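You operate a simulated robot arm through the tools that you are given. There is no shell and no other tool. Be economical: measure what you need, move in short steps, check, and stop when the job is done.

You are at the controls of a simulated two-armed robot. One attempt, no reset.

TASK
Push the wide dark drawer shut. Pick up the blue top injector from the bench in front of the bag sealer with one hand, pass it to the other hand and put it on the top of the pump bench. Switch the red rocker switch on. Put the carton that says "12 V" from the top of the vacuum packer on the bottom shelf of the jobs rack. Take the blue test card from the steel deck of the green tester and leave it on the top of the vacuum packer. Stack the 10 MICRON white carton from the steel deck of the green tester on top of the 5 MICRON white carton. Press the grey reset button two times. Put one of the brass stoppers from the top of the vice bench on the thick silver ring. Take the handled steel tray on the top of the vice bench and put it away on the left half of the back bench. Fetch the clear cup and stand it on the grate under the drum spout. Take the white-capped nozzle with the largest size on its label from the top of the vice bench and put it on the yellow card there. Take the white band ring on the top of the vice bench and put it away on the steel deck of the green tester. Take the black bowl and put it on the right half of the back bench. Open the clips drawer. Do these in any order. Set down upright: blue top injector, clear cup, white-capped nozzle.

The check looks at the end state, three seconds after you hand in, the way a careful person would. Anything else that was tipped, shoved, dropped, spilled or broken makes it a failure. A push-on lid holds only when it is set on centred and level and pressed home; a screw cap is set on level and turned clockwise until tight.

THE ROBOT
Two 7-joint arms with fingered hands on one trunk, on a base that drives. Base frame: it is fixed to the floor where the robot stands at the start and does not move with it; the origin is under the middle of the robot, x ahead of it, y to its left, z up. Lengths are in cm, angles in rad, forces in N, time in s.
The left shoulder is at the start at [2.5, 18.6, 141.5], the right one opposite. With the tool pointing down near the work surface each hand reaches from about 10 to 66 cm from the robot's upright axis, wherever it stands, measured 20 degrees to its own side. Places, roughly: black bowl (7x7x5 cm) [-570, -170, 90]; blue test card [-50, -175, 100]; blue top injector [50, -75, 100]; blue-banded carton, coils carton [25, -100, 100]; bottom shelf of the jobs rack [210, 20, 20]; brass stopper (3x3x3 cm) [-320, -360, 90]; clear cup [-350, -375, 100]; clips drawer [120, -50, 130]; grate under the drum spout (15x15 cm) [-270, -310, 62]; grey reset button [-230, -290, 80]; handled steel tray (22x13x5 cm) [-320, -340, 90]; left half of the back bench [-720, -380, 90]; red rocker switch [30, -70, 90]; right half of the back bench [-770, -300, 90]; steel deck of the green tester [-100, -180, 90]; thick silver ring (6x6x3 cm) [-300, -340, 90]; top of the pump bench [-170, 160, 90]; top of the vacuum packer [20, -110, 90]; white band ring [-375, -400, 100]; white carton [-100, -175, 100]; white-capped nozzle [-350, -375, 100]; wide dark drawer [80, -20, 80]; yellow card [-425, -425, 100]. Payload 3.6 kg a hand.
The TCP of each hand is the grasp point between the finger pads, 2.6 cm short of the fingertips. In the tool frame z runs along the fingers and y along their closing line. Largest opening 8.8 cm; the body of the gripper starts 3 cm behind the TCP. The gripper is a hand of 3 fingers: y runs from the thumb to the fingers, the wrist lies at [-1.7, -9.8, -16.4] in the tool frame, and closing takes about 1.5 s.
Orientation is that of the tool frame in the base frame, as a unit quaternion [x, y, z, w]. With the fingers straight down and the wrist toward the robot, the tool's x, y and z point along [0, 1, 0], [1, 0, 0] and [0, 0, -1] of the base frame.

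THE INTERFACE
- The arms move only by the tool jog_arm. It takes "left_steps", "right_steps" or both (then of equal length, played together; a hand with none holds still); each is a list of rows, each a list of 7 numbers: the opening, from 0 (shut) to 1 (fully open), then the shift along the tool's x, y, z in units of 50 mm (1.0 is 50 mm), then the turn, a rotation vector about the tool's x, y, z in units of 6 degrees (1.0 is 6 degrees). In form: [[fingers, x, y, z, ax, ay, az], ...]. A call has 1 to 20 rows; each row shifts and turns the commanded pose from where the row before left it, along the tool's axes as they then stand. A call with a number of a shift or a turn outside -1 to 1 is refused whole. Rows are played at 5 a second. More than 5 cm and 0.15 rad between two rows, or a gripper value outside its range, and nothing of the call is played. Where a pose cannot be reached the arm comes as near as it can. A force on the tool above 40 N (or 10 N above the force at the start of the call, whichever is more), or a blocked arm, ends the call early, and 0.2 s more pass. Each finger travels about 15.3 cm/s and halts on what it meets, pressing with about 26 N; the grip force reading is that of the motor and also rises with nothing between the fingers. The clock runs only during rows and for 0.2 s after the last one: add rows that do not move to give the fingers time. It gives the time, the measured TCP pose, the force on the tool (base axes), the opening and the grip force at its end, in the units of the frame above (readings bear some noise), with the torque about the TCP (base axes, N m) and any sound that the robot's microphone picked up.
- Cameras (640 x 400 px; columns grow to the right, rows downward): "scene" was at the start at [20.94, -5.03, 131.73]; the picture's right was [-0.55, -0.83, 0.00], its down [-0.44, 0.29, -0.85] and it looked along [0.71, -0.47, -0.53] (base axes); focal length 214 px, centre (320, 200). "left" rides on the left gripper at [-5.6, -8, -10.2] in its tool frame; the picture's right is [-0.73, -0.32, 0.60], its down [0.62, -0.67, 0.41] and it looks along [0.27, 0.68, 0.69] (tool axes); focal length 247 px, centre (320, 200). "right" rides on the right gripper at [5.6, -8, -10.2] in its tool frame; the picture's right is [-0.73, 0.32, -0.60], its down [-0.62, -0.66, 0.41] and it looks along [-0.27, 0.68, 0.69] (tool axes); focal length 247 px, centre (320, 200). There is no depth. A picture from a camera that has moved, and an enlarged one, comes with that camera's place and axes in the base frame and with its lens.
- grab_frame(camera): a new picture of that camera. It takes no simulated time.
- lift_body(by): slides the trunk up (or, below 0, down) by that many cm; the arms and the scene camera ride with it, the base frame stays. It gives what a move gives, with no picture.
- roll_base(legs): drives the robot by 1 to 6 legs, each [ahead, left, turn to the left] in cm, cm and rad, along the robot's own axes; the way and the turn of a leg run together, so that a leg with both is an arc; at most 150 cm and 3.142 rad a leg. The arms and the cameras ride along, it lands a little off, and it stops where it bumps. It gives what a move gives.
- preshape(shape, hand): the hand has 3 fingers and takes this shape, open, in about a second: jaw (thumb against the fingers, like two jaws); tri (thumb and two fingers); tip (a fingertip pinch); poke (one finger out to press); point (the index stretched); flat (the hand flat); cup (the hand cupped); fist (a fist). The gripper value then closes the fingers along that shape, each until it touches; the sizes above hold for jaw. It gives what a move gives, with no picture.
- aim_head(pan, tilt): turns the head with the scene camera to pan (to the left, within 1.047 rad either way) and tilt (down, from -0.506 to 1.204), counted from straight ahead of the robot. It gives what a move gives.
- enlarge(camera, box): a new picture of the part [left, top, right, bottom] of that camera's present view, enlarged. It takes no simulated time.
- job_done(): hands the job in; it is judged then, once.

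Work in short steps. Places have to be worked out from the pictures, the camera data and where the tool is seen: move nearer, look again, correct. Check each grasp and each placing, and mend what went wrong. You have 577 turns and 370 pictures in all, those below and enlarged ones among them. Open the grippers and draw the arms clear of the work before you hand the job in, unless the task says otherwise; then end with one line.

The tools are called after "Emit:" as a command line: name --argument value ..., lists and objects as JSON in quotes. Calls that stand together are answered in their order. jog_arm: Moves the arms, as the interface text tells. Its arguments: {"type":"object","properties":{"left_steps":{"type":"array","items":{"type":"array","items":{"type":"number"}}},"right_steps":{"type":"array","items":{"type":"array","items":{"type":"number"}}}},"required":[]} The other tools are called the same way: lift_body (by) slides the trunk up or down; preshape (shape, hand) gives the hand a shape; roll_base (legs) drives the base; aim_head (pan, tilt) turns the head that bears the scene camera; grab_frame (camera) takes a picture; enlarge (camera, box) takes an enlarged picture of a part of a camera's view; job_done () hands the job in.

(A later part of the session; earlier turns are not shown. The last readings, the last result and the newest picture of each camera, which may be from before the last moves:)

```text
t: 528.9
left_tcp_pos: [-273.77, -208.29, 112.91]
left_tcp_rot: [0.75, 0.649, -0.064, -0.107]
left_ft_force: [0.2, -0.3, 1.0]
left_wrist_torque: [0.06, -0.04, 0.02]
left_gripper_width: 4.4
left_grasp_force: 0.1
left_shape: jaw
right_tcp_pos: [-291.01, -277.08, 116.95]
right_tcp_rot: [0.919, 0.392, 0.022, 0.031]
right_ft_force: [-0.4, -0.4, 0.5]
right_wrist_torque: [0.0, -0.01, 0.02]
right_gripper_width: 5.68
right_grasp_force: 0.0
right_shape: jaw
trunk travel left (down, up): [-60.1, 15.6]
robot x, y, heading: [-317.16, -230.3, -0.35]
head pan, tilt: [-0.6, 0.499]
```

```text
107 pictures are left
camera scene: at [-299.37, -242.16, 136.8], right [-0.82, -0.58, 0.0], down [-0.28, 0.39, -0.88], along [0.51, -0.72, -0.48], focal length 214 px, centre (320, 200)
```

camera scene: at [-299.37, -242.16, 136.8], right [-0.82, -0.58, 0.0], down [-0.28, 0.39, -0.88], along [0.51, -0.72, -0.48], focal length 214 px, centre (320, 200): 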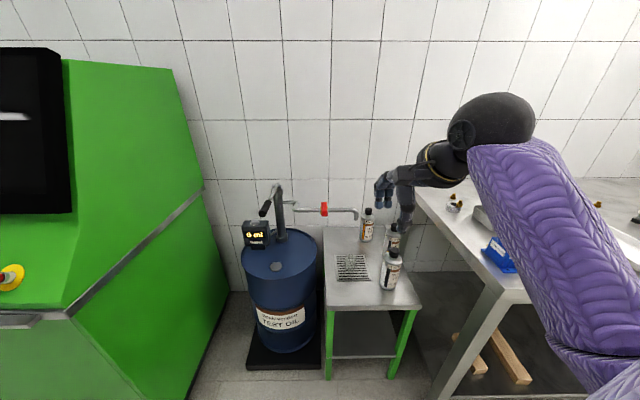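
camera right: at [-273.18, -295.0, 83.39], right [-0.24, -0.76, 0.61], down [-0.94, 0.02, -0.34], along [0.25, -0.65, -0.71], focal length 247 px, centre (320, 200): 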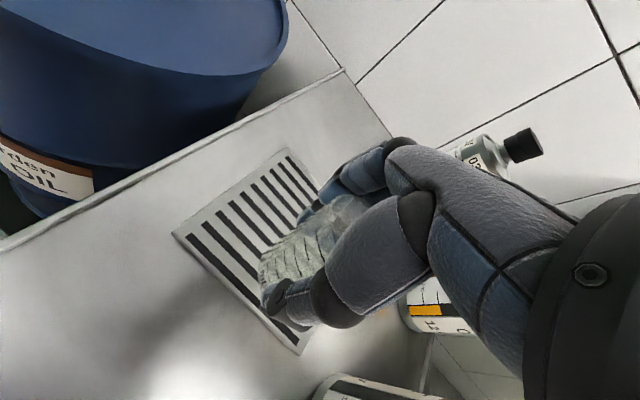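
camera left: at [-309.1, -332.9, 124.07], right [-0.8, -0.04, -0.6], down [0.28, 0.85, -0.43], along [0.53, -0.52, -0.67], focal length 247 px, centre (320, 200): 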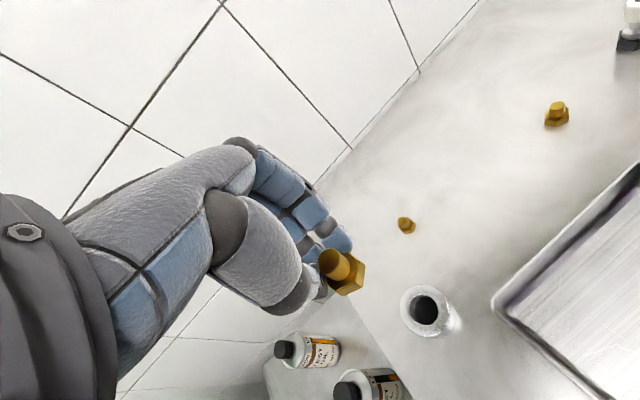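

Cup done. Next the 0.30 nozzle, with the left hand coming from the left of the vice. I drive in front of it, turn right, and re-level the left hand.

Emit:
roll_base --legs '[[-50, -82, 0], [0, 0, -1.04]]'

Emit:
jog_arm --left_steps '[[0.5, 0, 0, 0, -0.8, -0.14, 0], [0.5, 0, 0, 0, -0.8, -0.14, 0], [0.5, 0, 0, 0, -0.75, -0.14, 0]]'

Emit:
aim_head --pan 0.3 --tilt 0.5

Emit:
grab_frame --camera "scene"

```text
t: 536.5
left_tcp_pos: [-352.19, -316.07, 112.74]
left_tcp_rot: [0.975, 0.186, -0.004, -0.125]
left_ft_force: [-0.3, 0.3, -0.1]
left_wrist_torque: [0.0, -0.02, 0.0]
left_gripper_width: 4.44
left_grasp_force: 0.0
left_shape: jaw
right_tcp_pos: [-420.5, -335.37, 117.06]
right_tcp_rot: [0.992, -0.121, 0.004, 0.038]
right_ft_force: [0.7, -0.7, -0.1]
right_wrist_torque: [-0.05, 0.02, -0.01]
right_gripper_width: 5.69
right_grasp_force: 0.0
right_shape: jaw
trunk travel left (down, up): [-60.1, 15.6]
robot x, y, heading: [-392.53, -289.29, -1.4]
head pan, tilt: [-0.6, 0.499]
```

```text
t: 537.4
left_tcp_pos: [-352.08, -315.92, 112.95]
left_tcp_rot: [0.982, 0.189, -0.001, 0.001]
left_ft_force: [0.9, 0.0, -0.1]
left_wrist_torque: [-0.01, 0.03, -0.02]
left_gripper_width: 4.42
left_grasp_force: 0.0
left_shape: jaw
right_tcp_pos: [-420.47, -335.32, 116.98]
right_tcp_rot: [0.992, -0.122, 0.005, 0.038]
right_ft_force: [-0.5, 0.5, -0.1]
right_wrist_torque: [0.0, -0.02, -0.02]
right_gripper_width: 5.68
right_grasp_force: 0.1
right_shape: jaw
trunk travel left (down, up): [-60.1, 15.6]
robot x, y, heading: [-393.07, -289.52, -1.399]
head pan, tilt: [-0.6, 0.499]
```

```text
t: 538.5
left_tcp_pos: [-352.18, -315.9, 112.93]
left_tcp_rot: [0.982, 0.19, -0.002, 0.0]
left_ft_force: [0.2, 0.0, -0.5]
left_wrist_torque: [-0.01, 0.01, 0.01]
left_gripper_width: 4.38
left_grasp_force: 0.1
left_shape: jaw
right_tcp_pos: [-420.47, -335.34, 116.98]
right_tcp_rot: [0.992, -0.122, 0.004, 0.037]
right_ft_force: [0.2, 0.3, 0.1]
right_wrist_torque: [0.01, -0.01, -0.02]
right_gripper_width: 5.68
right_grasp_force: 0.2
right_shape: jaw
trunk travel left (down, up): [-60.1, 15.6]
robot x, y, heading: [-392.57, -289.06, -1.4]
head pan, tilt: [0.3, 0.499]
```

```text
106 pictures are left
camera scene: at [-386.29, -310.54, 136.81], right [-0.89, -0.45, 0.0], down [-0.22, 0.43, -0.88], along [0.4, -0.78, -0.48], focal length 214 px, centre (320, 200)
```

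scene: 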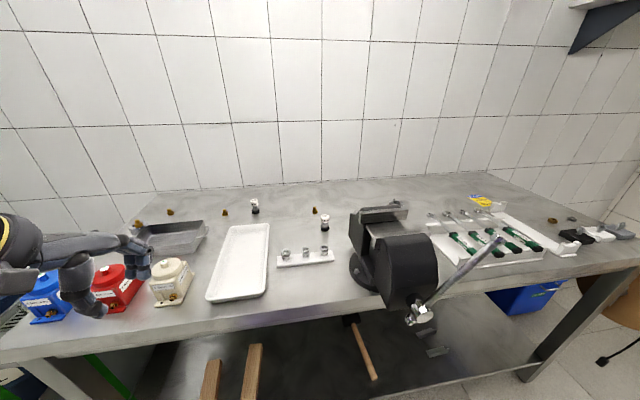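

All in order. I shift the left hand right, then drive 24 cm closer.

Emit:
jog_arm --left_steps '[[0.5, -0.9, 0.2, 0, 0, 0, 0], [0.5, -0.9, 0.2, 0, 0, 0, 0], [0.5, -0.9, 0.2, 0, 0, 0, 0], [0.5, -0.9, 0.2, 0, 0, 0, 0], [0.5, -0.9, 0.2, 0, 0, 0, 0]]'

Emit:
roll_base --legs '[[21.6, 10.6, 0]]'

Emit:
grab_frame --camera "left"

Emit:
enlarge --camera "scene" --box '[220, 160, 420, 300]'

```text
t: 539.8
left_tcp_pos: [-371.33, -329.09, 113.04]
left_tcp_rot: [0.982, 0.189, -0.001, 0.0]
left_ft_force: [-1.0, -1.6, 0.2]
left_wrist_torque: [0.0, 0.0, -0.01]
left_gripper_width: 4.38
left_grasp_force: 0.0
left_shape: jaw
right_tcp_pos: [-420.46, -335.55, 117.04]
right_tcp_rot: [0.992, -0.122, 0.005, 0.038]
right_ft_force: [-0.1, -0.7, -0.9]
right_wrist_torque: [0.01, 0.0, 0.01]
right_gripper_width: 5.73
right_grasp_force: 0.1
right_shape: jaw
trunk travel left (down, up): [-60.1, 15.6]
robot x, y, heading: [-392.97, -289.13, -1.403]
head pan, tilt: [0.3, 0.499]
```

```text
t: 541.5
left_tcp_pos: [-357.2, -348.62, 112.98]
left_tcp_rot: [0.982, 0.188, -0.002, -0.001]
left_ft_force: [0.6, -0.2, -0.1]
left_wrist_torque: [0.03, 0.01, 0.01]
left_gripper_width: 4.41
left_grasp_force: 0.1
left_shape: jaw
right_tcp_pos: [-406.44, -354.83, 116.98]
right_tcp_rot: [0.992, -0.123, 0.004, 0.037]
right_ft_force: [0.3, 0.5, 0.0]
right_wrist_torque: [-0.01, 0.01, 0.04]
right_gripper_width: 5.7
right_grasp_force: 0.0
right_shape: jaw
trunk travel left (down, up): [-60.1, 15.6]
robot x, y, heading: [-378.5, -308.73, -1.404]
head pan, tilt: [0.3, 0.499]
```

```text
105 pictures are left
camera left: at [-365.33, -343.21, 123.25], right [-0.8, 0.03, -0.6], down [0.33, 0.85, -0.41], along [0.5, -0.53, -0.69], focal length 247 px, centre (320, 200)
```

left: 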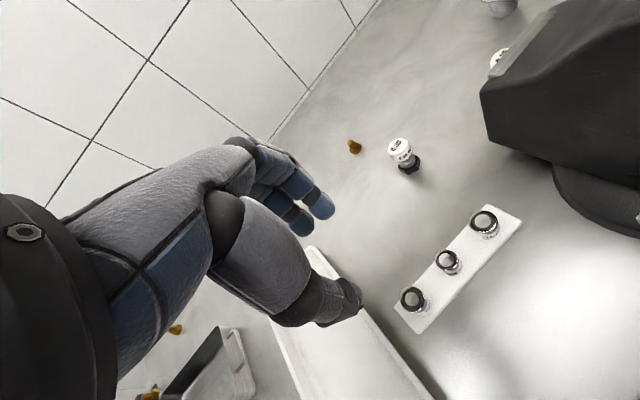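

```text
2.86 times, centred on (320, 230) of scene
camera zoom: at [-372.26, -330.12, 136.8], right [-0.89, -0.45, 0.0], down [-0.22, 0.43, -0.88], along [0.4, -0.78, -0.48], focal length 613 px, centre (320, 114)
```

zoom: 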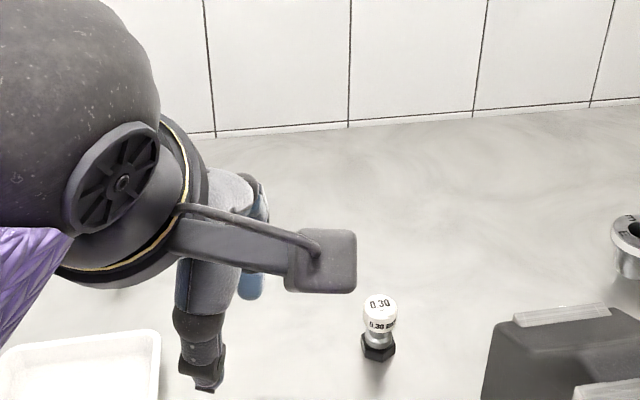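

Nozzle axis [-359.3, -367.1], cap top ~96.5. To keep the hand camera off the vice I yaw the hand 54° clockwise, lower the trunk 10 cm, and approach.

Emit:
lift_body --by -10

Emit:
jog_arm --left_steps '[[0.5, 0, 0, -0.8, 0, 0, 1], [0.5, 0, 0, -0.4, 0, 0, 1], [0.5, 0, 0, 0, 0, 0, 1], [0.5, 0, 0, 0, 0, 0, 1], [0.5, 0, 0, 0, 0, 0, 1], [0.5, 0, 0, 0, 0, 0, 1], [0.5, 0, 0, 0, 0, 0, 1], [0.5, 0, 0, 0, 0, 0, 1], [0.5, 0, 0, 0, 0, 0, 1], [0.5, 0.32, 0.62, 0, 0, 0, 0], [0.5, 0.32, 0.62, 0, 0, 0, 0], [0.5, 0.32, 0.62, 0, 0, 0, 0], [0.5, 0.32, 0.62, 0, 0, 0, 0]]'

Emit:
grab_frame --camera "left"

```text
t: 542.9
left_tcp_pos: [-354.55, -348.47, 102.77]
left_tcp_rot: [0.981, 0.192, 0.033, 0.005]
left_ft_force: [-0.4, -0.4, 0.0]
left_wrist_torque: [0.03, 0.0, 0.0]
left_gripper_width: 4.4
left_grasp_force: 0.0
left_shape: jaw
right_tcp_pos: [-406.3, -354.92, 107.11]
right_tcp_rot: [0.992, -0.123, 0.004, 0.038]
right_ft_force: [0.6, 0.6, -0.5]
right_wrist_torque: [0.0, -0.01, -0.02]
right_gripper_width: 5.7
right_grasp_force: 0.0
right_shape: jaw
trunk travel left (down, up): [-50.1, 25.6]
robot x, y, heading: [-378.69, -308.84, -1.402]
head pan, tilt: [0.3, 0.499]
```

```text
t: 545.7
left_tcp_pos: [-358.47, -362.57, 108.9]
left_tcp_rot: [0.96, -0.278, -0.001, 0.0]
left_ft_force: [-1.0, -0.4, 0.3]
left_wrist_torque: [0.02, -0.01, -0.02]
left_gripper_width: 4.38
left_grasp_force: 0.0
left_shape: jaw
right_tcp_pos: [-406.51, -354.97, 107.03]
right_tcp_rot: [0.992, -0.123, 0.004, 0.038]
right_ft_force: [1.1, 0.3, -0.7]
right_wrist_torque: [0.0, 0.02, 0.0]
right_gripper_width: 5.69
right_grasp_force: 0.1
right_shape: jaw
trunk travel left (down, up): [-50.1, 25.6]
robot x, y, heading: [-378.66, -309.04, -1.402]
head pan, tilt: [0.3, 0.499]
```

```text
103 pictures are left
camera left: at [-358.88, -352.77, 119.23], right [-0.45, 0.66, -0.6], down [0.88, 0.23, -0.41], along [-0.14, -0.71, -0.69], focal length 247 px, centre (320, 200)
```

left: 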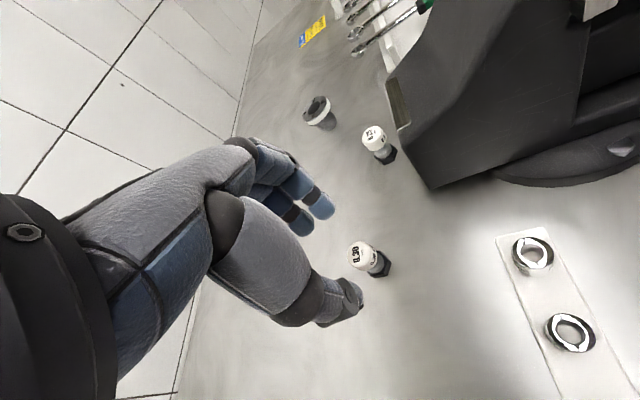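

The 0.30 cap is at [-359.2, -367.3]. I centre over it and lower to z 99 first.

Emit:
jog_arm --left_steps '[[0.5, 0.19, 0.44, 0, 0, 0, 0], [0.5, 0.19, 0.43, 0, 0, 0, 0], [0.5, 0, 0, 0.7, 0, 0, 0], [0.5, 0, 0, 0.7, 0, 0, 0], [0.5, 0, 0, 0.6, 0, 0, 0]]'

Emit:
enlarge --camera "left" --box '[240, 160, 440, 340]'

Emit:
enlarge --camera "scene" --box '[260, 150, 440, 290]'

```text
t: 546.9
left_tcp_pos: [-359.08, -367.19, 98.88]
left_tcp_rot: [0.96, -0.279, -0.001, 0.0]
left_ft_force: [-0.3, 0.6, 0.5]
left_wrist_torque: [0.01, -0.01, 0.0]
left_gripper_width: 4.41
left_grasp_force: 0.1
left_shape: jaw
right_tcp_pos: [-406.31, -354.92, 107.0]
right_tcp_rot: [0.992, -0.122, 0.005, 0.038]
right_ft_force: [0.6, -0.1, 0.1]
right_wrist_torque: [0.05, 0.02, 0.0]
right_gripper_width: 5.68
right_grasp_force: 0.1
right_shape: jaw
trunk travel left (down, up): [-50.1, 25.6]
robot x, y, heading: [-378.72, -308.74, -1.404]
head pan, tilt: [0.3, 0.499]
```

```text
2.22 times, centred on (340, 250) of left
camera zoom: at [-359.54, -357.37, 109.24], right [-0.45, 0.66, -0.6], down [0.88, 0.23, -0.41], along [-0.14, -0.71, -0.69], focal length 549 px, centre (276, 89)
```

zoom: 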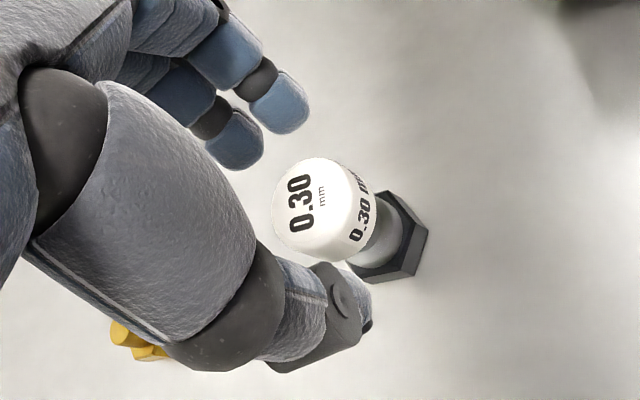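

```text
2.86 times, centred on (350, 220) of scene
camera zoom: at [-372.23, -330.44, 126.57], right [-0.89, -0.45, 0.0], down [-0.22, 0.43, -0.88], along [0.4, -0.78, -0.48], focal length 613 px, centre (234, 143)
```

zoom: 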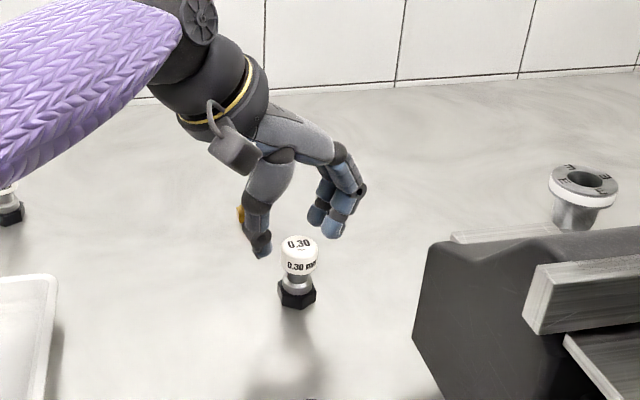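

Emit:
jog_arm --left_steps '[[0.5, 0.06, 0.12, 0.35, 0, 0, 0], [0.5, 0, 0, 0.34, 0, 0, 0], [0, 0, 0, 0, 0, 0, 0], [0, 0, 0, 0, 0, 0, 0], [0, 0, 0, 0, 0, 0, 0], [0, 0, 0, 0, 0, 0, 0], [0, 0, 0, 0, 0, 0, 0], [0, 0, 0, -0.3, 0, 0, 0]]'

Emit:
enlarge --camera "left" --box '[240, 160, 440, 340]'

```text
t: 548.7
left_tcp_pos: [-359.34, -367.79, 97.09]
left_tcp_rot: [0.96, -0.279, 0.0, 0.001]
left_ft_force: [-0.1, 0.5, 0.0]
left_wrist_torque: [-0.01, -0.04, -0.01]
left_gripper_width: 1.96
left_grasp_force: 26.6
left_shape: jaw
right_tcp_pos: [-406.41, -354.77, 107.07]
right_tcp_rot: [0.992, -0.122, 0.005, 0.036]
right_ft_force: [0.0, -1.0, 0.0]
right_wrist_torque: [-0.03, 0.0, 0.01]
right_gripper_width: 5.69
right_grasp_force: 0.1
right_shape: jaw
trunk travel left (down, up): [-50.1, 25.6]
robot x, y, heading: [-378.94, -309.01, -1.404]
head pan, tilt: [0.3, 0.499]
```

```text
2.22 times, centred on (340, 250) of left
camera zoom: at [-359.67, -357.96, 107.31], right [-0.45, 0.66, -0.6], down [0.88, 0.23, -0.41], along [-0.14, -0.71, -0.69], focal length 549 px, centre (276, 89)
```

zoom: 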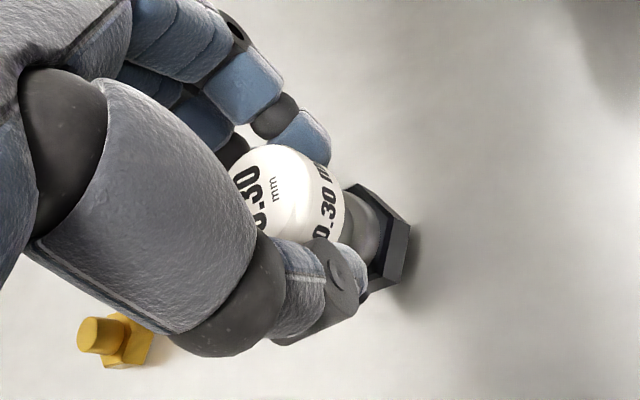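

Held firmly. I lift it 20 cm, back out and drive right to the yellow card.

Emit:
jog_arm --left_steps '[[0, 0, 0, -0.8, 0, 0, 0], [0, 0, 0, -0.8, 0, 0, 0], [0, 0, 0, -0.8, 0, 0, 0], [0, 0, 0, -0.8, 0, 0, 0], [0, 0, 0, -0.8, 0, 0, 0]]'

Emit:
roll_base --legs '[[-33, -16.3, 0], [33.2, -67.3, 0]]'

Emit:
grab_frame --camera "scene"

```text
t: 549.9
left_tcp_pos: [-359.42, -367.79, 117.1]
left_tcp_rot: [0.96, -0.278, -0.002, 0.001]
left_ft_force: [-0.7, -0.9, -1.2]
left_wrist_torque: [0.01, -0.02, 0.01]
left_gripper_width: 1.96
left_grasp_force: 25.8
left_shape: jaw
right_tcp_pos: [-406.5, -354.83, 107.04]
right_tcp_rot: [0.992, -0.122, 0.004, 0.037]
right_ft_force: [-0.3, -0.1, 0.0]
right_wrist_torque: [0.01, 0.01, -0.03]
right_gripper_width: 5.69
right_grasp_force: 0.0
right_shape: jaw
trunk travel left (down, up): [-50.1, 25.6]
robot x, y, heading: [-378.64, -308.84, -1.4]
head pan, tilt: [0.3, 0.499]
```

```text
t: 555.9
left_tcp_pos: [-440.94, -382.26, 117.0]
left_tcp_rot: [0.961, -0.277, -0.001, 0.0]
left_ft_force: [0.0, -0.9, -0.5]
left_wrist_torque: [-0.02, -0.01, 0.03]
left_gripper_width: 1.93
left_grasp_force: 26.3
left_shape: jaw
right_tcp_pos: [-488.18, -369.42, 107.02]
right_tcp_rot: [0.992, -0.119, 0.004, 0.038]
right_ft_force: [-0.4, 0.2, -0.1]
right_wrist_torque: [-0.04, 0.02, 0.0]
right_gripper_width: 5.71
right_grasp_force: 0.0
right_shape: jaw
trunk travel left (down, up): [-50.1, 25.6]
robot x, y, heading: [-460.64, -323.21, -1.397]
head pan, tilt: [0.3, 0.499]
```

```text
99 pictures are left
camera scene: at [-454.03, -344.91, 126.57], right [-0.89, -0.45, 0.0], down [-0.22, 0.43, -0.88], along [0.4, -0.78, -0.48], focal length 214 px, centre (320, 200)
```

scene: 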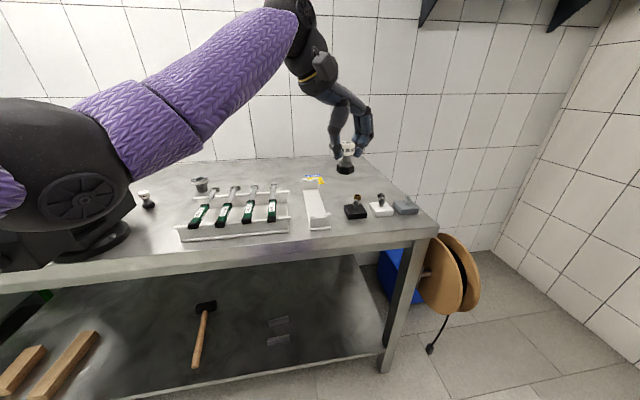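

The card is straight ahead. I drive 36 cm in and check.

Emit:
roll_base --legs '[[32.3, 15.8, 0]]'

Emit:
grab_frame --camera "left"

Emit:
enlarge --camera "scene" --box '[260, 80, 480, 280]'

```text
t: 558.2
left_tcp_pos: [-419.84, -411.82, 116.97]
left_tcp_rot: [0.961, -0.277, -0.001, 0.001]
left_ft_force: [-0.2, -0.5, 0.0]
left_wrist_torque: [0.0, 0.03, -0.02]
left_gripper_width: 1.95
left_grasp_force: 26.0
left_shape: jaw
right_tcp_pos: [-467.05, -398.8, 106.96]
right_tcp_rot: [0.992, -0.121, 0.004, 0.037]
right_ft_force: [0.7, 0.1, 0.3]
right_wrist_torque: [-0.04, -0.04, -0.04]
right_gripper_width: 5.7
right_grasp_force: 0.1
right_shape: jaw
trunk travel left (down, up): [-50.1, 25.6]
robot x, y, heading: [-439.53, -352.45, -1.401]
head pan, tilt: [0.3, 0.499]
```

```text
98 pictures are left
camera left: at [-420.3, -401.94, 127.23], right [-0.45, 0.66, -0.6], down [0.88, 0.23, -0.41], along [-0.14, -0.71, -0.69], focal length 247 px, centre (320, 200)
```

left: 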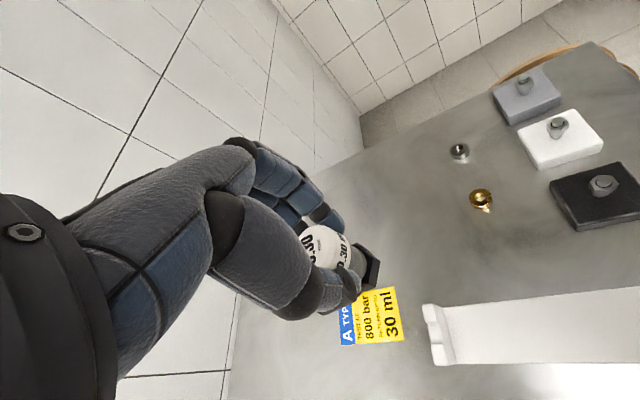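

```text
2.00 times, centred on (370, 180) of scene
camera zoom: at [-432.82, -374.38, 126.56], right [-0.89, -0.45, 0.0], down [-0.22, 0.43, -0.88], along [0.4, -0.78, -0.48], focal length 429 px, centre (220, 240)
```

zoom: 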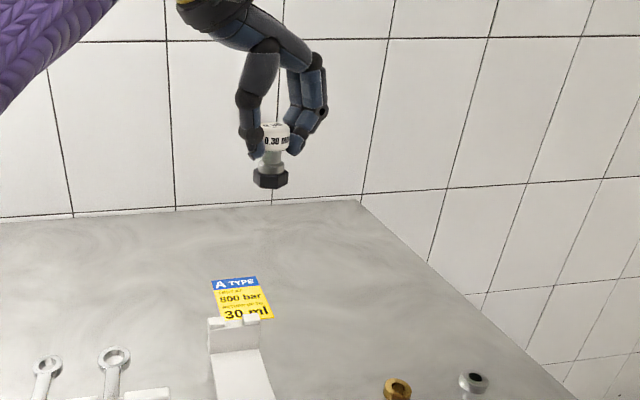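

Card centre [-413.4, -418.8]. To gain reach I turn the body 0.3 rad more to the right, lower the trunk 6 cm and undo the yaw on the tool.

Emit:
roll_base --legs '[[2, 1, -0.3]]'

Emit:
lift_body --by -6

Emit:
jog_arm --left_steps '[[0, 0, 0, 0, 0, 0, -0.95], [0, 0, 0, 0, 0, 0, -0.95], [0, 0, 0, 0, 0, 0, -0.95]]'

```text
t: 559.5
left_tcp_pos: [-436.97, -416.77, 116.96]
left_tcp_rot: [0.909, -0.416, -0.001, 0.0]
left_ft_force: [0.0, -0.2, -0.2]
left_wrist_torque: [0.0, 0.01, 0.04]
left_gripper_width: 1.93
left_grasp_force: 26.4
left_shape: jaw
right_tcp_pos: [-478.34, -390.61, 107.01]
right_tcp_rot: [0.963, -0.267, -0.001, 0.038]
right_ft_force: [-0.5, 0.2, 0.7]
right_wrist_torque: [0.02, 0.01, 0.01]
right_gripper_width: 5.7
right_grasp_force: 0.0
right_shape: jaw
trunk travel left (down, up): [-50.1, 25.6]
robot x, y, heading: [-438.39, -354.46, -1.699]
head pan, tilt: [0.3, 0.499]
```

```text
t: 560.5
left_tcp_pos: [-437.08, -416.78, 111.18]
left_tcp_rot: [0.909, -0.417, -0.001, 0.0]
left_ft_force: [-0.3, 0.3, -0.9]
left_wrist_torque: [0.01, 0.0, -0.03]
left_gripper_width: 1.94
left_grasp_force: 26.0
left_shape: jaw
right_tcp_pos: [-478.33, -390.6, 101.08]
right_tcp_rot: [0.963, -0.267, -0.002, 0.038]
right_ft_force: [0.2, 0.7, 0.6]
right_wrist_torque: [0.01, -0.04, -0.01]
right_gripper_width: 5.7
right_grasp_force: 0.0
right_shape: jaw
trunk travel left (down, up): [-44.1, 31.6]
robot x, y, heading: [-438.6, -354.77, -1.698]
head pan, tilt: [0.3, 0.499]
```

```text
t: 561.4
left_tcp_pos: [-436.84, -416.72, 111.12]
left_tcp_rot: [0.961, -0.275, -0.001, 0.0]
left_ft_force: [0.5, 0.3, -0.7]
left_wrist_torque: [0.02, -0.01, 0.03]
left_gripper_width: 1.93
left_grasp_force: 26.2
left_shape: jaw
right_tcp_pos: [-478.34, -390.59, 101.06]
right_tcp_rot: [0.963, -0.267, -0.002, 0.038]
right_ft_force: [-0.6, 0.3, 0.5]
right_wrist_torque: [0.01, -0.01, -0.01]
right_gripper_width: 5.69
right_grasp_force: 0.0
right_shape: jaw
trunk travel left (down, up): [-44.1, 31.6]
robot x, y, heading: [-438.26, -354.76, -1.699]
head pan, tilt: [0.3, 0.499]
```

I move the nozzle 23 cm left over the card centre and check.

Emit:
jog_arm --left_steps '[[0, 0.86, -0.39, 0, 0, 0, 0], [0, 0.86, -0.39, 0, 0, 0, 0], [0, 0.86, -0.39, 0, 0, 0, 0], [0, 0.86, -0.39, 0, 0, 0, 0], [0, 0.86, -0.38, 0, 0, 0, 0]]'

Emit:
grab_frame --camera "left"

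Emit:
aim_head --pan 0.6 --tilt 0.5

Emit:
grab_frame --camera "scene"

```text
t: 562.5
left_tcp_pos: [-413.58, -420.08, 111.0]
left_tcp_rot: [0.961, -0.277, -0.002, 0.001]
left_ft_force: [0.7, 0.5, 0.2]
left_wrist_torque: [-0.02, 0.01, 0.0]
left_gripper_width: 1.95
left_grasp_force: 25.4
left_shape: jaw
right_tcp_pos: [-478.23, -390.68, 101.0]
right_tcp_rot: [0.963, -0.267, -0.002, 0.037]
right_ft_force: [0.3, 0.3, -0.2]
right_wrist_torque: [-0.01, 0.03, 0.0]
right_gripper_width: 5.69
right_grasp_force: 0.0
right_shape: jaw
trunk travel left (down, up): [-44.1, 31.6]
robot x, y, heading: [-438.16, -354.63, -1.701]
head pan, tilt: [0.3, 0.499]
```

```text
96 pictures are left
camera left: at [-413.99, -410.25, 121.21], right [-0.45, 0.66, -0.6], down [0.88, 0.23, -0.41], along [-0.14, -0.71, -0.69], focal length 247 px, centre (320, 200)
```

left: 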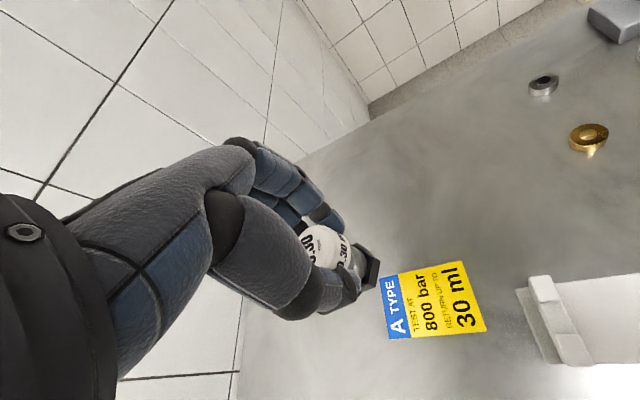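

```text
t: 563.4
left_tcp_pos: [-413.62, -419.98, 111.08]
left_tcp_rot: [0.961, -0.276, -0.001, 0.0]
left_ft_force: [0.7, -1.2, -0.7]
left_wrist_torque: [0.01, 0.01, 0.0]
left_gripper_width: 1.92
left_grasp_force: 26.2
left_shape: jaw
right_tcp_pos: [-478.39, -390.66, 101.08]
right_tcp_rot: [0.963, -0.266, -0.001, 0.037]
right_ft_force: [-0.5, -0.1, -0.4]
right_wrist_torque: [-0.01, 0.02, 0.02]
right_gripper_width: 5.69
right_grasp_force: 0.1
right_shape: jaw
trunk travel left (down, up): [-44.1, 31.6]
robot x, y, heading: [-438.8, -355.18, -1.697]
head pan, tilt: [0.6, 0.499]
```

```text
95 pictures are left
camera scene: at [-435.88, -376.8, 120.31], right [-0.89, -0.46, 0.0], down [-0.22, 0.43, -0.88], along [0.4, -0.78, -0.48], focal length 214 px, centre (320, 200)
```

scene: 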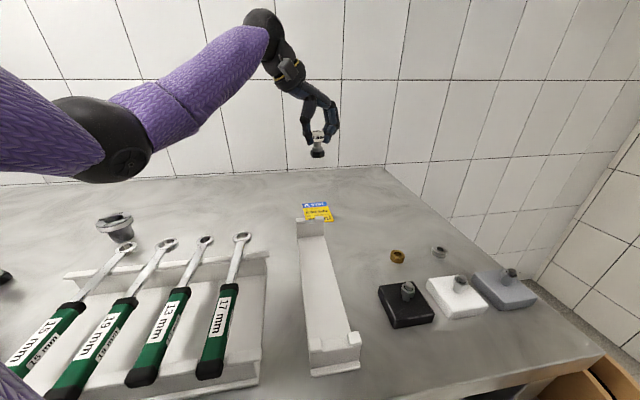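

The nozzle is right above the card centre. I lower 13.5 cm, then finely to contact.

Emit:
jog_arm --left_steps '[[0, 0.03, 0.02, 0.7, 0, 0, 0], [0, 0, 0, 0.7, 0, 0, 0], [0, 0, 0, 0.7, 0, 0, 0], [0, 0, 0, 0.6, 0, 0, 0]]'

Emit:
grab_frame --camera "left"

Emit:
enlarge --camera "scene" --box '[260, 130, 380, 250]'

```text
t: 564.4
left_tcp_pos: [-413.52, -420.17, 97.45]
left_tcp_rot: [0.961, -0.277, 0.0, 0.0]
left_ft_force: [0.3, 0.0, -0.3]
left_wrist_torque: [-0.01, 0.01, 0.0]
left_gripper_width: 1.94
left_grasp_force: 25.7
left_shape: jaw
right_tcp_pos: [-478.24, -390.59, 100.97]
right_tcp_rot: [0.963, -0.267, -0.002, 0.038]
right_ft_force: [-0.6, 0.6, -0.3]
right_wrist_torque: [-0.04, 0.02, 0.02]
right_gripper_width: 5.68
right_grasp_force: 0.0
right_shape: jaw
trunk travel left (down, up): [-44.1, 31.6]
robot x, y, heading: [-438.8, -354.62, -1.697]
head pan, tilt: [0.6, 0.499]
```

```text
94 pictures are left
camera left: at [-414.05, -410.42, 107.63], right [-0.45, 0.66, -0.6], down [0.88, 0.23, -0.41], along [-0.13, -0.71, -0.69], focal length 247 px, centre (320, 200)
```

left: 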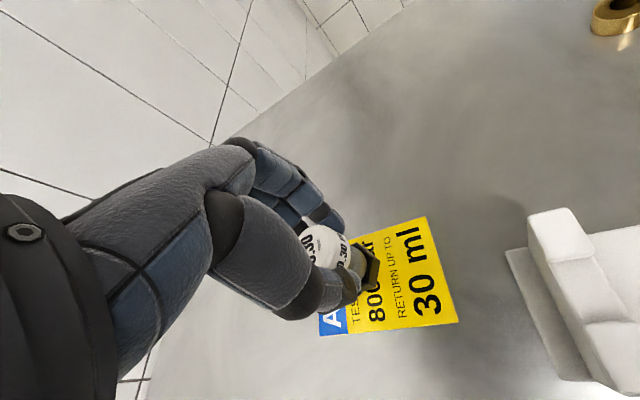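

```text
3.33 times, centred on (320, 190) of scene
camera zoom: at [-435.89, -376.8, 120.31], right [-0.89, -0.46, 0.0], down [-0.22, 0.43, -0.88], along [0.4, -0.78, -0.48], focal length 715 px, centre (320, 233)
```

zoom: 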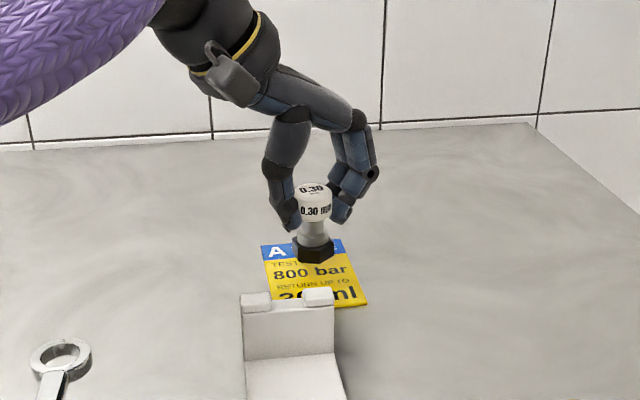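

Emit:
jog_arm --left_steps '[[0, 0, 0, 0.2, 0, 0, 0], [0, 0, 0, 0.08, 0, 0, 0], [0, 0, 0, 0, 0, 0, 0]]'

Emit:
jog_arm --left_steps '[[0, 0, 0, 0.06, 0, 0, 0], [0, 0, 0, 0, 0, 0, 0]]'

Emit:
jog_arm --left_steps '[[0, 0, 0, 0.05, 0, 0, 0], [0, 0, 0, 0, 0, 0, 0]]'

```text
t: 565.1
left_tcp_pos: [-413.64, -420.2, 96.03]
left_tcp_rot: [0.961, -0.278, -0.001, 0.0]
left_ft_force: [0.1, -0.3, -1.7]
left_wrist_torque: [0.03, 0.0, 0.0]
left_gripper_width: 1.92
left_grasp_force: 25.7
left_shape: jaw
right_tcp_pos: [-478.21, -390.68, 100.99]
right_tcp_rot: [0.963, -0.267, -0.002, 0.038]
right_ft_force: [-0.6, -0.5, -0.4]
right_wrist_torque: [-0.03, 0.0, 0.01]
right_gripper_width: 5.66
right_grasp_force: 0.2
right_shape: jaw
trunk travel left (down, up): [-44.1, 31.6]
robot x, y, heading: [-438.46, -354.57, -1.702]
head pan, tilt: [0.6, 0.499]
```

```text
t: 565.8
left_tcp_pos: [-413.63, -420.14, 95.82]
left_tcp_rot: [0.961, -0.277, -0.001, 0.0]
left_ft_force: [0.6, -0.7, 2.2]
left_wrist_torque: [0.03, 0.0, -0.01]
left_gripper_width: 1.96
left_grasp_force: 26.0
left_shape: jaw
right_tcp_pos: [-478.36, -390.67, 101.02]
right_tcp_rot: [0.963, -0.267, -0.001, 0.039]
right_ft_force: [0.4, 0.4, 0.2]
right_wrist_torque: [-0.01, -0.02, -0.02]
right_gripper_width: 5.69
right_grasp_force: 0.1
right_shape: jaw
trunk travel left (down, up): [-44.1, 31.6]
robot x, y, heading: [-437.91, -354.83, -1.7]
head pan, tilt: [0.6, 0.499]
```

```text
t: 566.4
left_tcp_pos: [-413.6, -420.15, 95.72]
left_tcp_rot: [0.961, -0.277, -0.001, 0.003]
left_ft_force: [1.1, -0.9, 9.5]
left_wrist_torque: [0.07, -0.02, -0.04]
left_gripper_width: 2.01
left_grasp_force: 26.2
left_shape: jaw
right_tcp_pos: [-478.26, -390.63, 101.15]
right_tcp_rot: [0.963, -0.266, -0.001, 0.039]
right_ft_force: [0.7, -0.1, 0.1]
right_wrist_torque: [-0.04, 0.01, 0.01]
right_gripper_width: 5.7
right_grasp_force: 0.0
right_shape: jaw
trunk travel left (down, up): [-44.1, 31.6]
robot x, y, heading: [-438.66, -354.73, -1.697]
head pan, tilt: [0.6, 0.499]
```

Contact on the card. I release and rise.

Emit:
jog_arm --left_steps '[[0.35, 0, 0, 0, 0, 0, 0], [0.5, 0, 0, 0, 0, 0, 0], [0.5, 0, 0, 0, 0, 0, 0], [0.5, 0, 0, -0.4, 0, 0, 0], [0.5, 0, 0, -0.7, 0, 0, 0], [0.5, 0, 0, -0.7, 0, 0, 0], [0.5, 0, 0, -0.7, 0, 0, 0]]'

Emit:
enlarge --camera "scene" --box '[240, 130, 400, 250]'

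```text
t: 568.0
left_tcp_pos: [-413.58, -420.16, 108.2]
left_tcp_rot: [0.961, -0.276, -0.001, -0.001]
left_ft_force: [0.4, -0.6, 0.2]
left_wrist_torque: [0.03, -0.03, 0.0]
left_gripper_width: 4.39
left_grasp_force: 0.0
left_shape: jaw
right_tcp_pos: [-478.3, -390.64, 101.01]
right_tcp_rot: [0.963, -0.267, -0.001, 0.038]
right_ft_force: [-0.1, -0.4, -0.5]
right_wrist_torque: [0.0, 0.01, 0.0]
right_gripper_width: 5.69
right_grasp_force: 0.1
right_shape: jaw
trunk travel left (down, up): [-44.1, 31.6]
robot x, y, heading: [-438.33, -354.94, -1.701]
head pan, tilt: [0.6, 0.499]
```

```text
3.33 times, centred on (320, 190) of scene
camera zoom: at [-435.91, -376.77, 120.32], right [-0.89, -0.46, 0.0], down [-0.22, 0.43, -0.88], along [0.4, -0.78, -0.48], focal length 715 px, centre (320, 233)
```

zoom: 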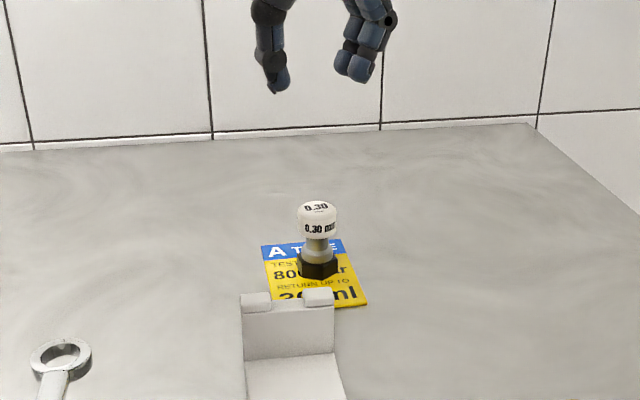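

The nozzle stands upright on the card. Next the white-band ring: turning the body left by 0.6 swings this hand over it.

Emit:
roll_base --legs '[[0, 0, 0.6]]'

Emit:
grab_frame --camera "left"

Emit:
aim_head --pan 0.4 --tilt 0.55

Emit:
grab_frame --camera "scene"

```text
t: 570.0
left_tcp_pos: [-380.81, -394.79, 108.17]
left_tcp_rot: [1.0, 0.019, -0.001, 0.002]
left_ft_force: [0.5, 0.2, 0.8]
left_wrist_torque: [-0.01, 0.03, 0.0]
left_gripper_width: 4.36
left_grasp_force: 0.1
left_shape: jaw
right_tcp_pos: [-451.01, -406.95, 100.96]
right_tcp_rot: [0.999, 0.03, 0.01, 0.036]
right_ft_force: [0.6, 0.0, -0.1]
right_wrist_torque: [-0.01, -0.03, 0.0]
right_gripper_width: 5.68
right_grasp_force: 0.0
right_shape: jaw
trunk travel left (down, up): [-44.1, 31.6]
robot x, y, heading: [-438.76, -354.67, -1.096]
head pan, tilt: [0.6, 0.499]
```

```text
91 pictures are left
camera left: at [-386.75, -386.93, 118.32], right [-0.75, 0.29, -0.6], down [0.6, 0.69, -0.41], along [0.29, -0.67, -0.69], focal length 247 px, centre (320, 200)
```

left: 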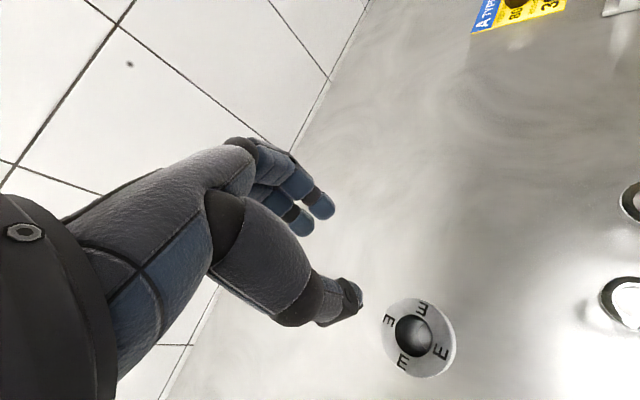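

```text
t: 570.7
left_tcp_pos: [-380.86, -394.86, 108.08]
left_tcp_rot: [1.0, 0.02, -0.001, 0.0]
left_ft_force: [0.0, -0.4, -0.4]
left_wrist_torque: [0.01, -0.02, 0.01]
left_gripper_width: 4.36
left_grasp_force: 0.0
left_shape: jaw
right_tcp_pos: [-451.02, -407.02, 101.08]
right_tcp_rot: [0.999, 0.03, 0.01, 0.037]
right_ft_force: [-0.5, -0.3, -0.5]
right_wrist_torque: [-0.03, 0.01, 0.0]
right_gripper_width: 5.67
right_grasp_force: 0.1
right_shape: jaw
trunk travel left (down, up): [-44.1, 31.6]
robot x, y, heading: [-438.26, -354.65, -1.101]
head pan, tilt: [0.4, 0.55]
```

```text
90 pictures are left
camera scene: at [-425.0, -373.03, 119.86], right [-0.64, -0.77, 0.0], down [-0.4, 0.34, -0.85], along [0.65, -0.55, -0.52], focal length 214 px, centre (320, 200)
```

scene: 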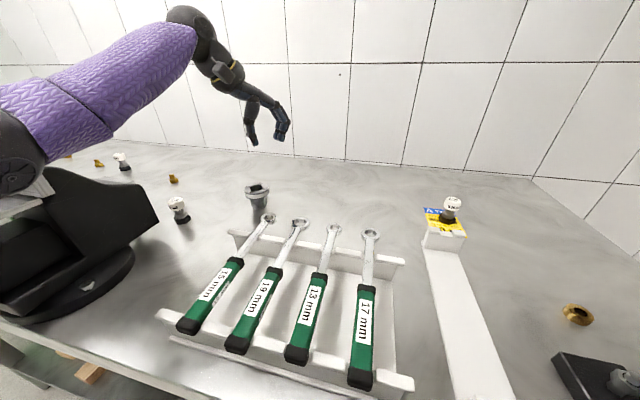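

Ring axis at [-380.9, -390.2], flange top z≈96. I open wide, centre over it and lower to just above.

Emit:
jog_arm --left_steps '[[0.95, 0, -0.46, 0, 0, 0, 0], [0.95, 0.03, -0.46, 0, 0, 0, 0], [0.95, 0, 0, 0.7, 0, 0, 0], [0.95, 0, 0, 0.5, 0, 0, 0]]'

Emit:
enlarge --camera "left" --box '[220, 160, 440, 360]'

Emit:
enlarge --camera "scene" --box '[180, 80, 340, 240]'

```text
t: 571.9
left_tcp_pos: [-380.84, -394.06, 105.25]
left_tcp_rot: [1.0, 0.002, 0.017, 0.025]
left_ft_force: [-0.4, 0.2, 0.1]
left_wrist_torque: [-0.01, -0.01, 0.01]
left_gripper_width: 8.37
left_grasp_force: 0.0
left_shape: jaw
right_tcp_pos: [-451.97, -407.36, 100.31]
right_tcp_rot: [0.999, 0.015, 0.01, 0.032]
right_ft_force: [-0.6, -0.1, 0.5]
right_wrist_torque: [0.03, -0.06, 0.01]
right_gripper_width: 5.69
right_grasp_force: 0.0
right_shape: jaw
trunk travel left (down, up): [-44.1, 31.6]
robot x, y, heading: [-437.55, -354.45, -1.132]
head pan, tilt: [0.4, 0.55]
stopped in row 4 (left hand): the arm was blocked; the commanded pose is now the measured one
```

```text
2.00 times, centred on (330, 260) of left
camera zoom: at [-386.75, -385.53, 114.83], right [-0.72, 0.28, -0.64], down [0.63, 0.65, -0.42], along [0.29, -0.71, -0.64], focal length 494 px, centre (300, 80)
```

zoom: 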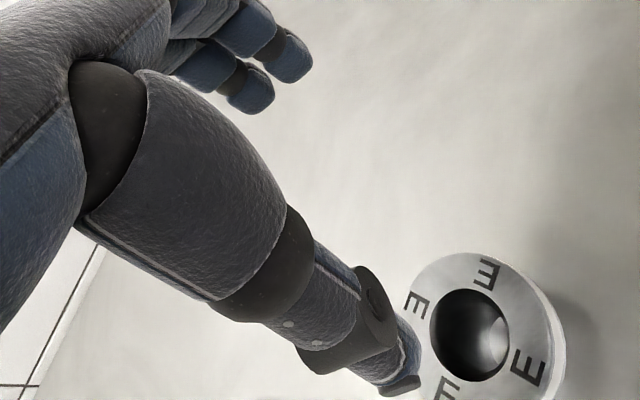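

```text
2.50 times, centred on (260, 160) of scene
camera zoom: at [-425.01, -374.43, 119.62], right [-0.67, -0.75, -0.01], down [-0.39, 0.36, -0.85], along [0.64, -0.56, -0.53], focal length 536 px, centre (470, 300)
```

zoom: 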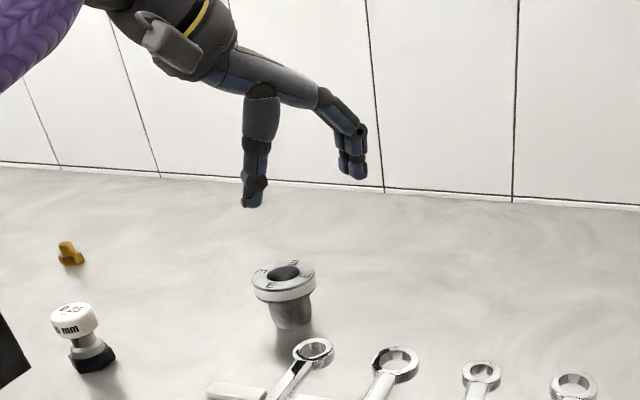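

The forearm is touching the vice again. I raise the trunk 14 cm so the elbow rides higher, then bring the hand down from there.

Emit:
lift_body --by 14

Emit:
roll_base --legs '[[0, -4, 0.03]]'

Emit:
grab_frame --camera "scene"

```text
t: 573.6
left_tcp_pos: [-380.38, -392.5, 118.5]
left_tcp_rot: [1.0, 0.006, 0.011, 0.02]
left_ft_force: [-0.2, 0.7, 0.0]
left_wrist_torque: [-0.01, 0.0, -0.03]
left_gripper_width: 8.33
left_grasp_force: 0.0
left_shape: jaw
right_tcp_pos: [-451.67, -406.51, 115.01]
right_tcp_rot: [0.999, 0.016, 0.01, 0.037]
right_ft_force: [-0.2, 0.1, -0.2]
right_wrist_torque: [-0.01, -0.05, -0.04]
right_gripper_width: 5.68
right_grasp_force: 0.1
right_shape: jaw
trunk travel left (down, up): [-58.1, 17.6]
robot x, y, heading: [-437.85, -355.05, -1.13]
head pan, tilt: [0.4, 0.55]
```

```text
t: 574.5
left_tcp_pos: [-382.99, -392.61, 118.57]
left_tcp_rot: [1.0, 0.021, 0.012, 0.019]
left_ft_force: [-0.5, 0.2, -0.6]
left_wrist_torque: [0.04, -0.02, 0.01]
left_gripper_width: 8.34
left_grasp_force: 0.1
left_shape: jaw
right_tcp_pos: [-453.84, -408.63, 114.98]
right_tcp_rot: [0.999, 0.031, 0.01, 0.036]
right_ft_force: [0.4, 0.1, 0.4]
right_wrist_torque: [0.0, -0.04, 0.0]
right_gripper_width: 5.68
right_grasp_force: 0.0
right_shape: jaw
trunk travel left (down, up): [-58.1, 17.6]
robot x, y, heading: [-441.2, -356.57, -1.092]
head pan, tilt: [0.4, 0.55]
```

```text
87 pictures are left
camera scene: at [-428.2, -374.1, 134.33], right [-0.64, -0.77, 0.0], down [-0.4, 0.34, -0.85], along [0.65, -0.55, -0.52], focal length 214 px, centre (320, 200)
```

scene: 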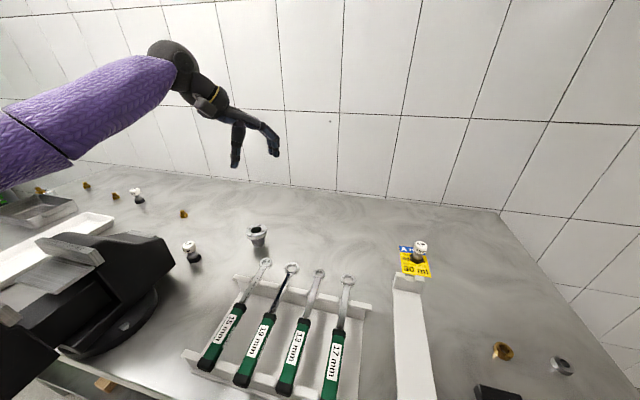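

Being too close bends the elbow down onto the vice. I back off 6 cm and lower the trunk again so the arm is nearly straight above the vice.

Emit:
roll_base --legs '[[-6, -1, 0]]'

Emit:
lift_body --by -11

Emit:
jog_arm --left_steps '[[0.95, 0.5, 0.3, 0, 0, 0, 0], [0.95, 0.4, 0.3, 0, 0, 0, 0]]'

Emit:
grab_frame --camera "left"

Emit:
grab_frame --camera "scene"

```text
t: 575.4
left_tcp_pos: [-386.65, -387.52, 118.7]
left_tcp_rot: [0.999, 0.021, 0.013, 0.021]
left_ft_force: [-0.8, 1.2, -0.7]
left_wrist_torque: [0.0, 0.0, 0.0]
left_gripper_width: 8.35
left_grasp_force: 0.1
left_shape: jaw
right_tcp_pos: [-457.48, -403.64, 115.08]
right_tcp_rot: [0.999, 0.032, 0.012, 0.037]
right_ft_force: [-0.1, 0.5, -0.1]
right_wrist_torque: [-0.05, -0.02, -0.01]
right_gripper_width: 5.69
right_grasp_force: 0.0
right_shape: jaw
trunk travel left (down, up): [-58.1, 17.6]
robot x, y, heading: [-444.96, -351.4, -1.09]
head pan, tilt: [0.4, 0.55]
```

```text
t: 576.9
left_tcp_pos: [-386.59, -387.69, 107.64]
left_tcp_rot: [1.0, 0.021, 0.011, 0.02]
left_ft_force: [-0.3, 0.5, 0.7]
left_wrist_torque: [0.0, -0.01, -0.01]
left_gripper_width: 8.34
left_grasp_force: 0.0
left_shape: jaw
right_tcp_pos: [-457.27, -403.82, 104.05]
right_tcp_rot: [0.999, 0.032, 0.01, 0.037]
right_ft_force: [0.0, 0.6, -0.7]
right_wrist_torque: [-0.01, -0.01, 0.02]
right_gripper_width: 5.68
right_grasp_force: 0.2
right_shape: jaw
trunk travel left (down, up): [-47.1, 28.6]
robot x, y, heading: [-445.07, -351.55, -1.091]
head pan, tilt: [0.4, 0.55]
```

```text
t: 577.5
left_tcp_pos: [-381.89, -390.49, 107.64]
left_tcp_rot: [1.0, 0.021, 0.012, 0.02]
left_ft_force: [0.1, -0.1, 0.3]
left_wrist_torque: [0.03, 0.02, 0.03]
left_gripper_width: 8.38
left_grasp_force: 0.0
left_shape: jaw
right_tcp_pos: [-457.25, -403.95, 103.84]
right_tcp_rot: [0.999, 0.031, 0.01, 0.036]
right_ft_force: [0.4, -0.2, -0.3]
right_wrist_torque: [0.01, 0.03, 0.01]
right_gripper_width: 5.67
right_grasp_force: 0.0
right_shape: jaw
trunk travel left (down, up): [-47.1, 28.6]
robot x, y, heading: [-444.81, -351.27, -1.092]
head pan, tilt: [0.4, 0.55]
```

```text
86 pictures are left
camera left: at [-388.06, -382.29, 117.5], right [-0.73, 0.26, -0.63], down [0.61, 0.67, -0.42], along [0.31, -0.69, -0.65], focal length 247 px, centre (320, 200)
```

left: 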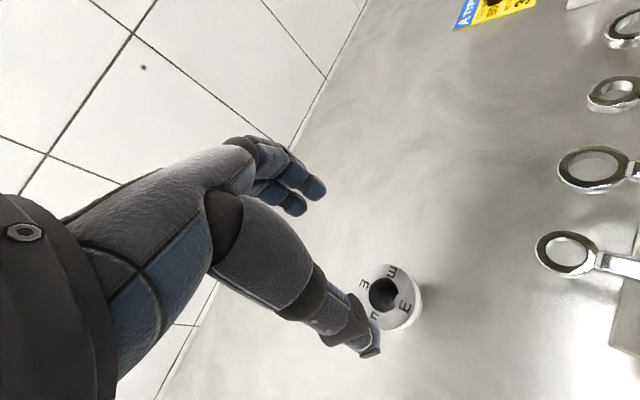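

```text
85 pictures are left
camera scene: at [-431.49, -369.68, 123.0], right [-0.64, -0.77, 0.0], down [-0.4, 0.34, -0.85], along [0.65, -0.55, -0.52], focal length 214 px, centre (320, 200)
```

scene: 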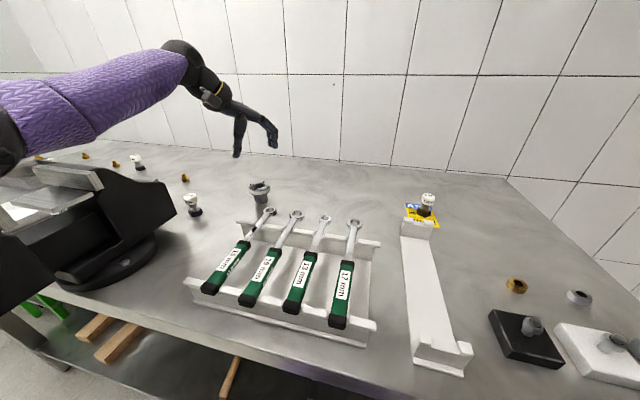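

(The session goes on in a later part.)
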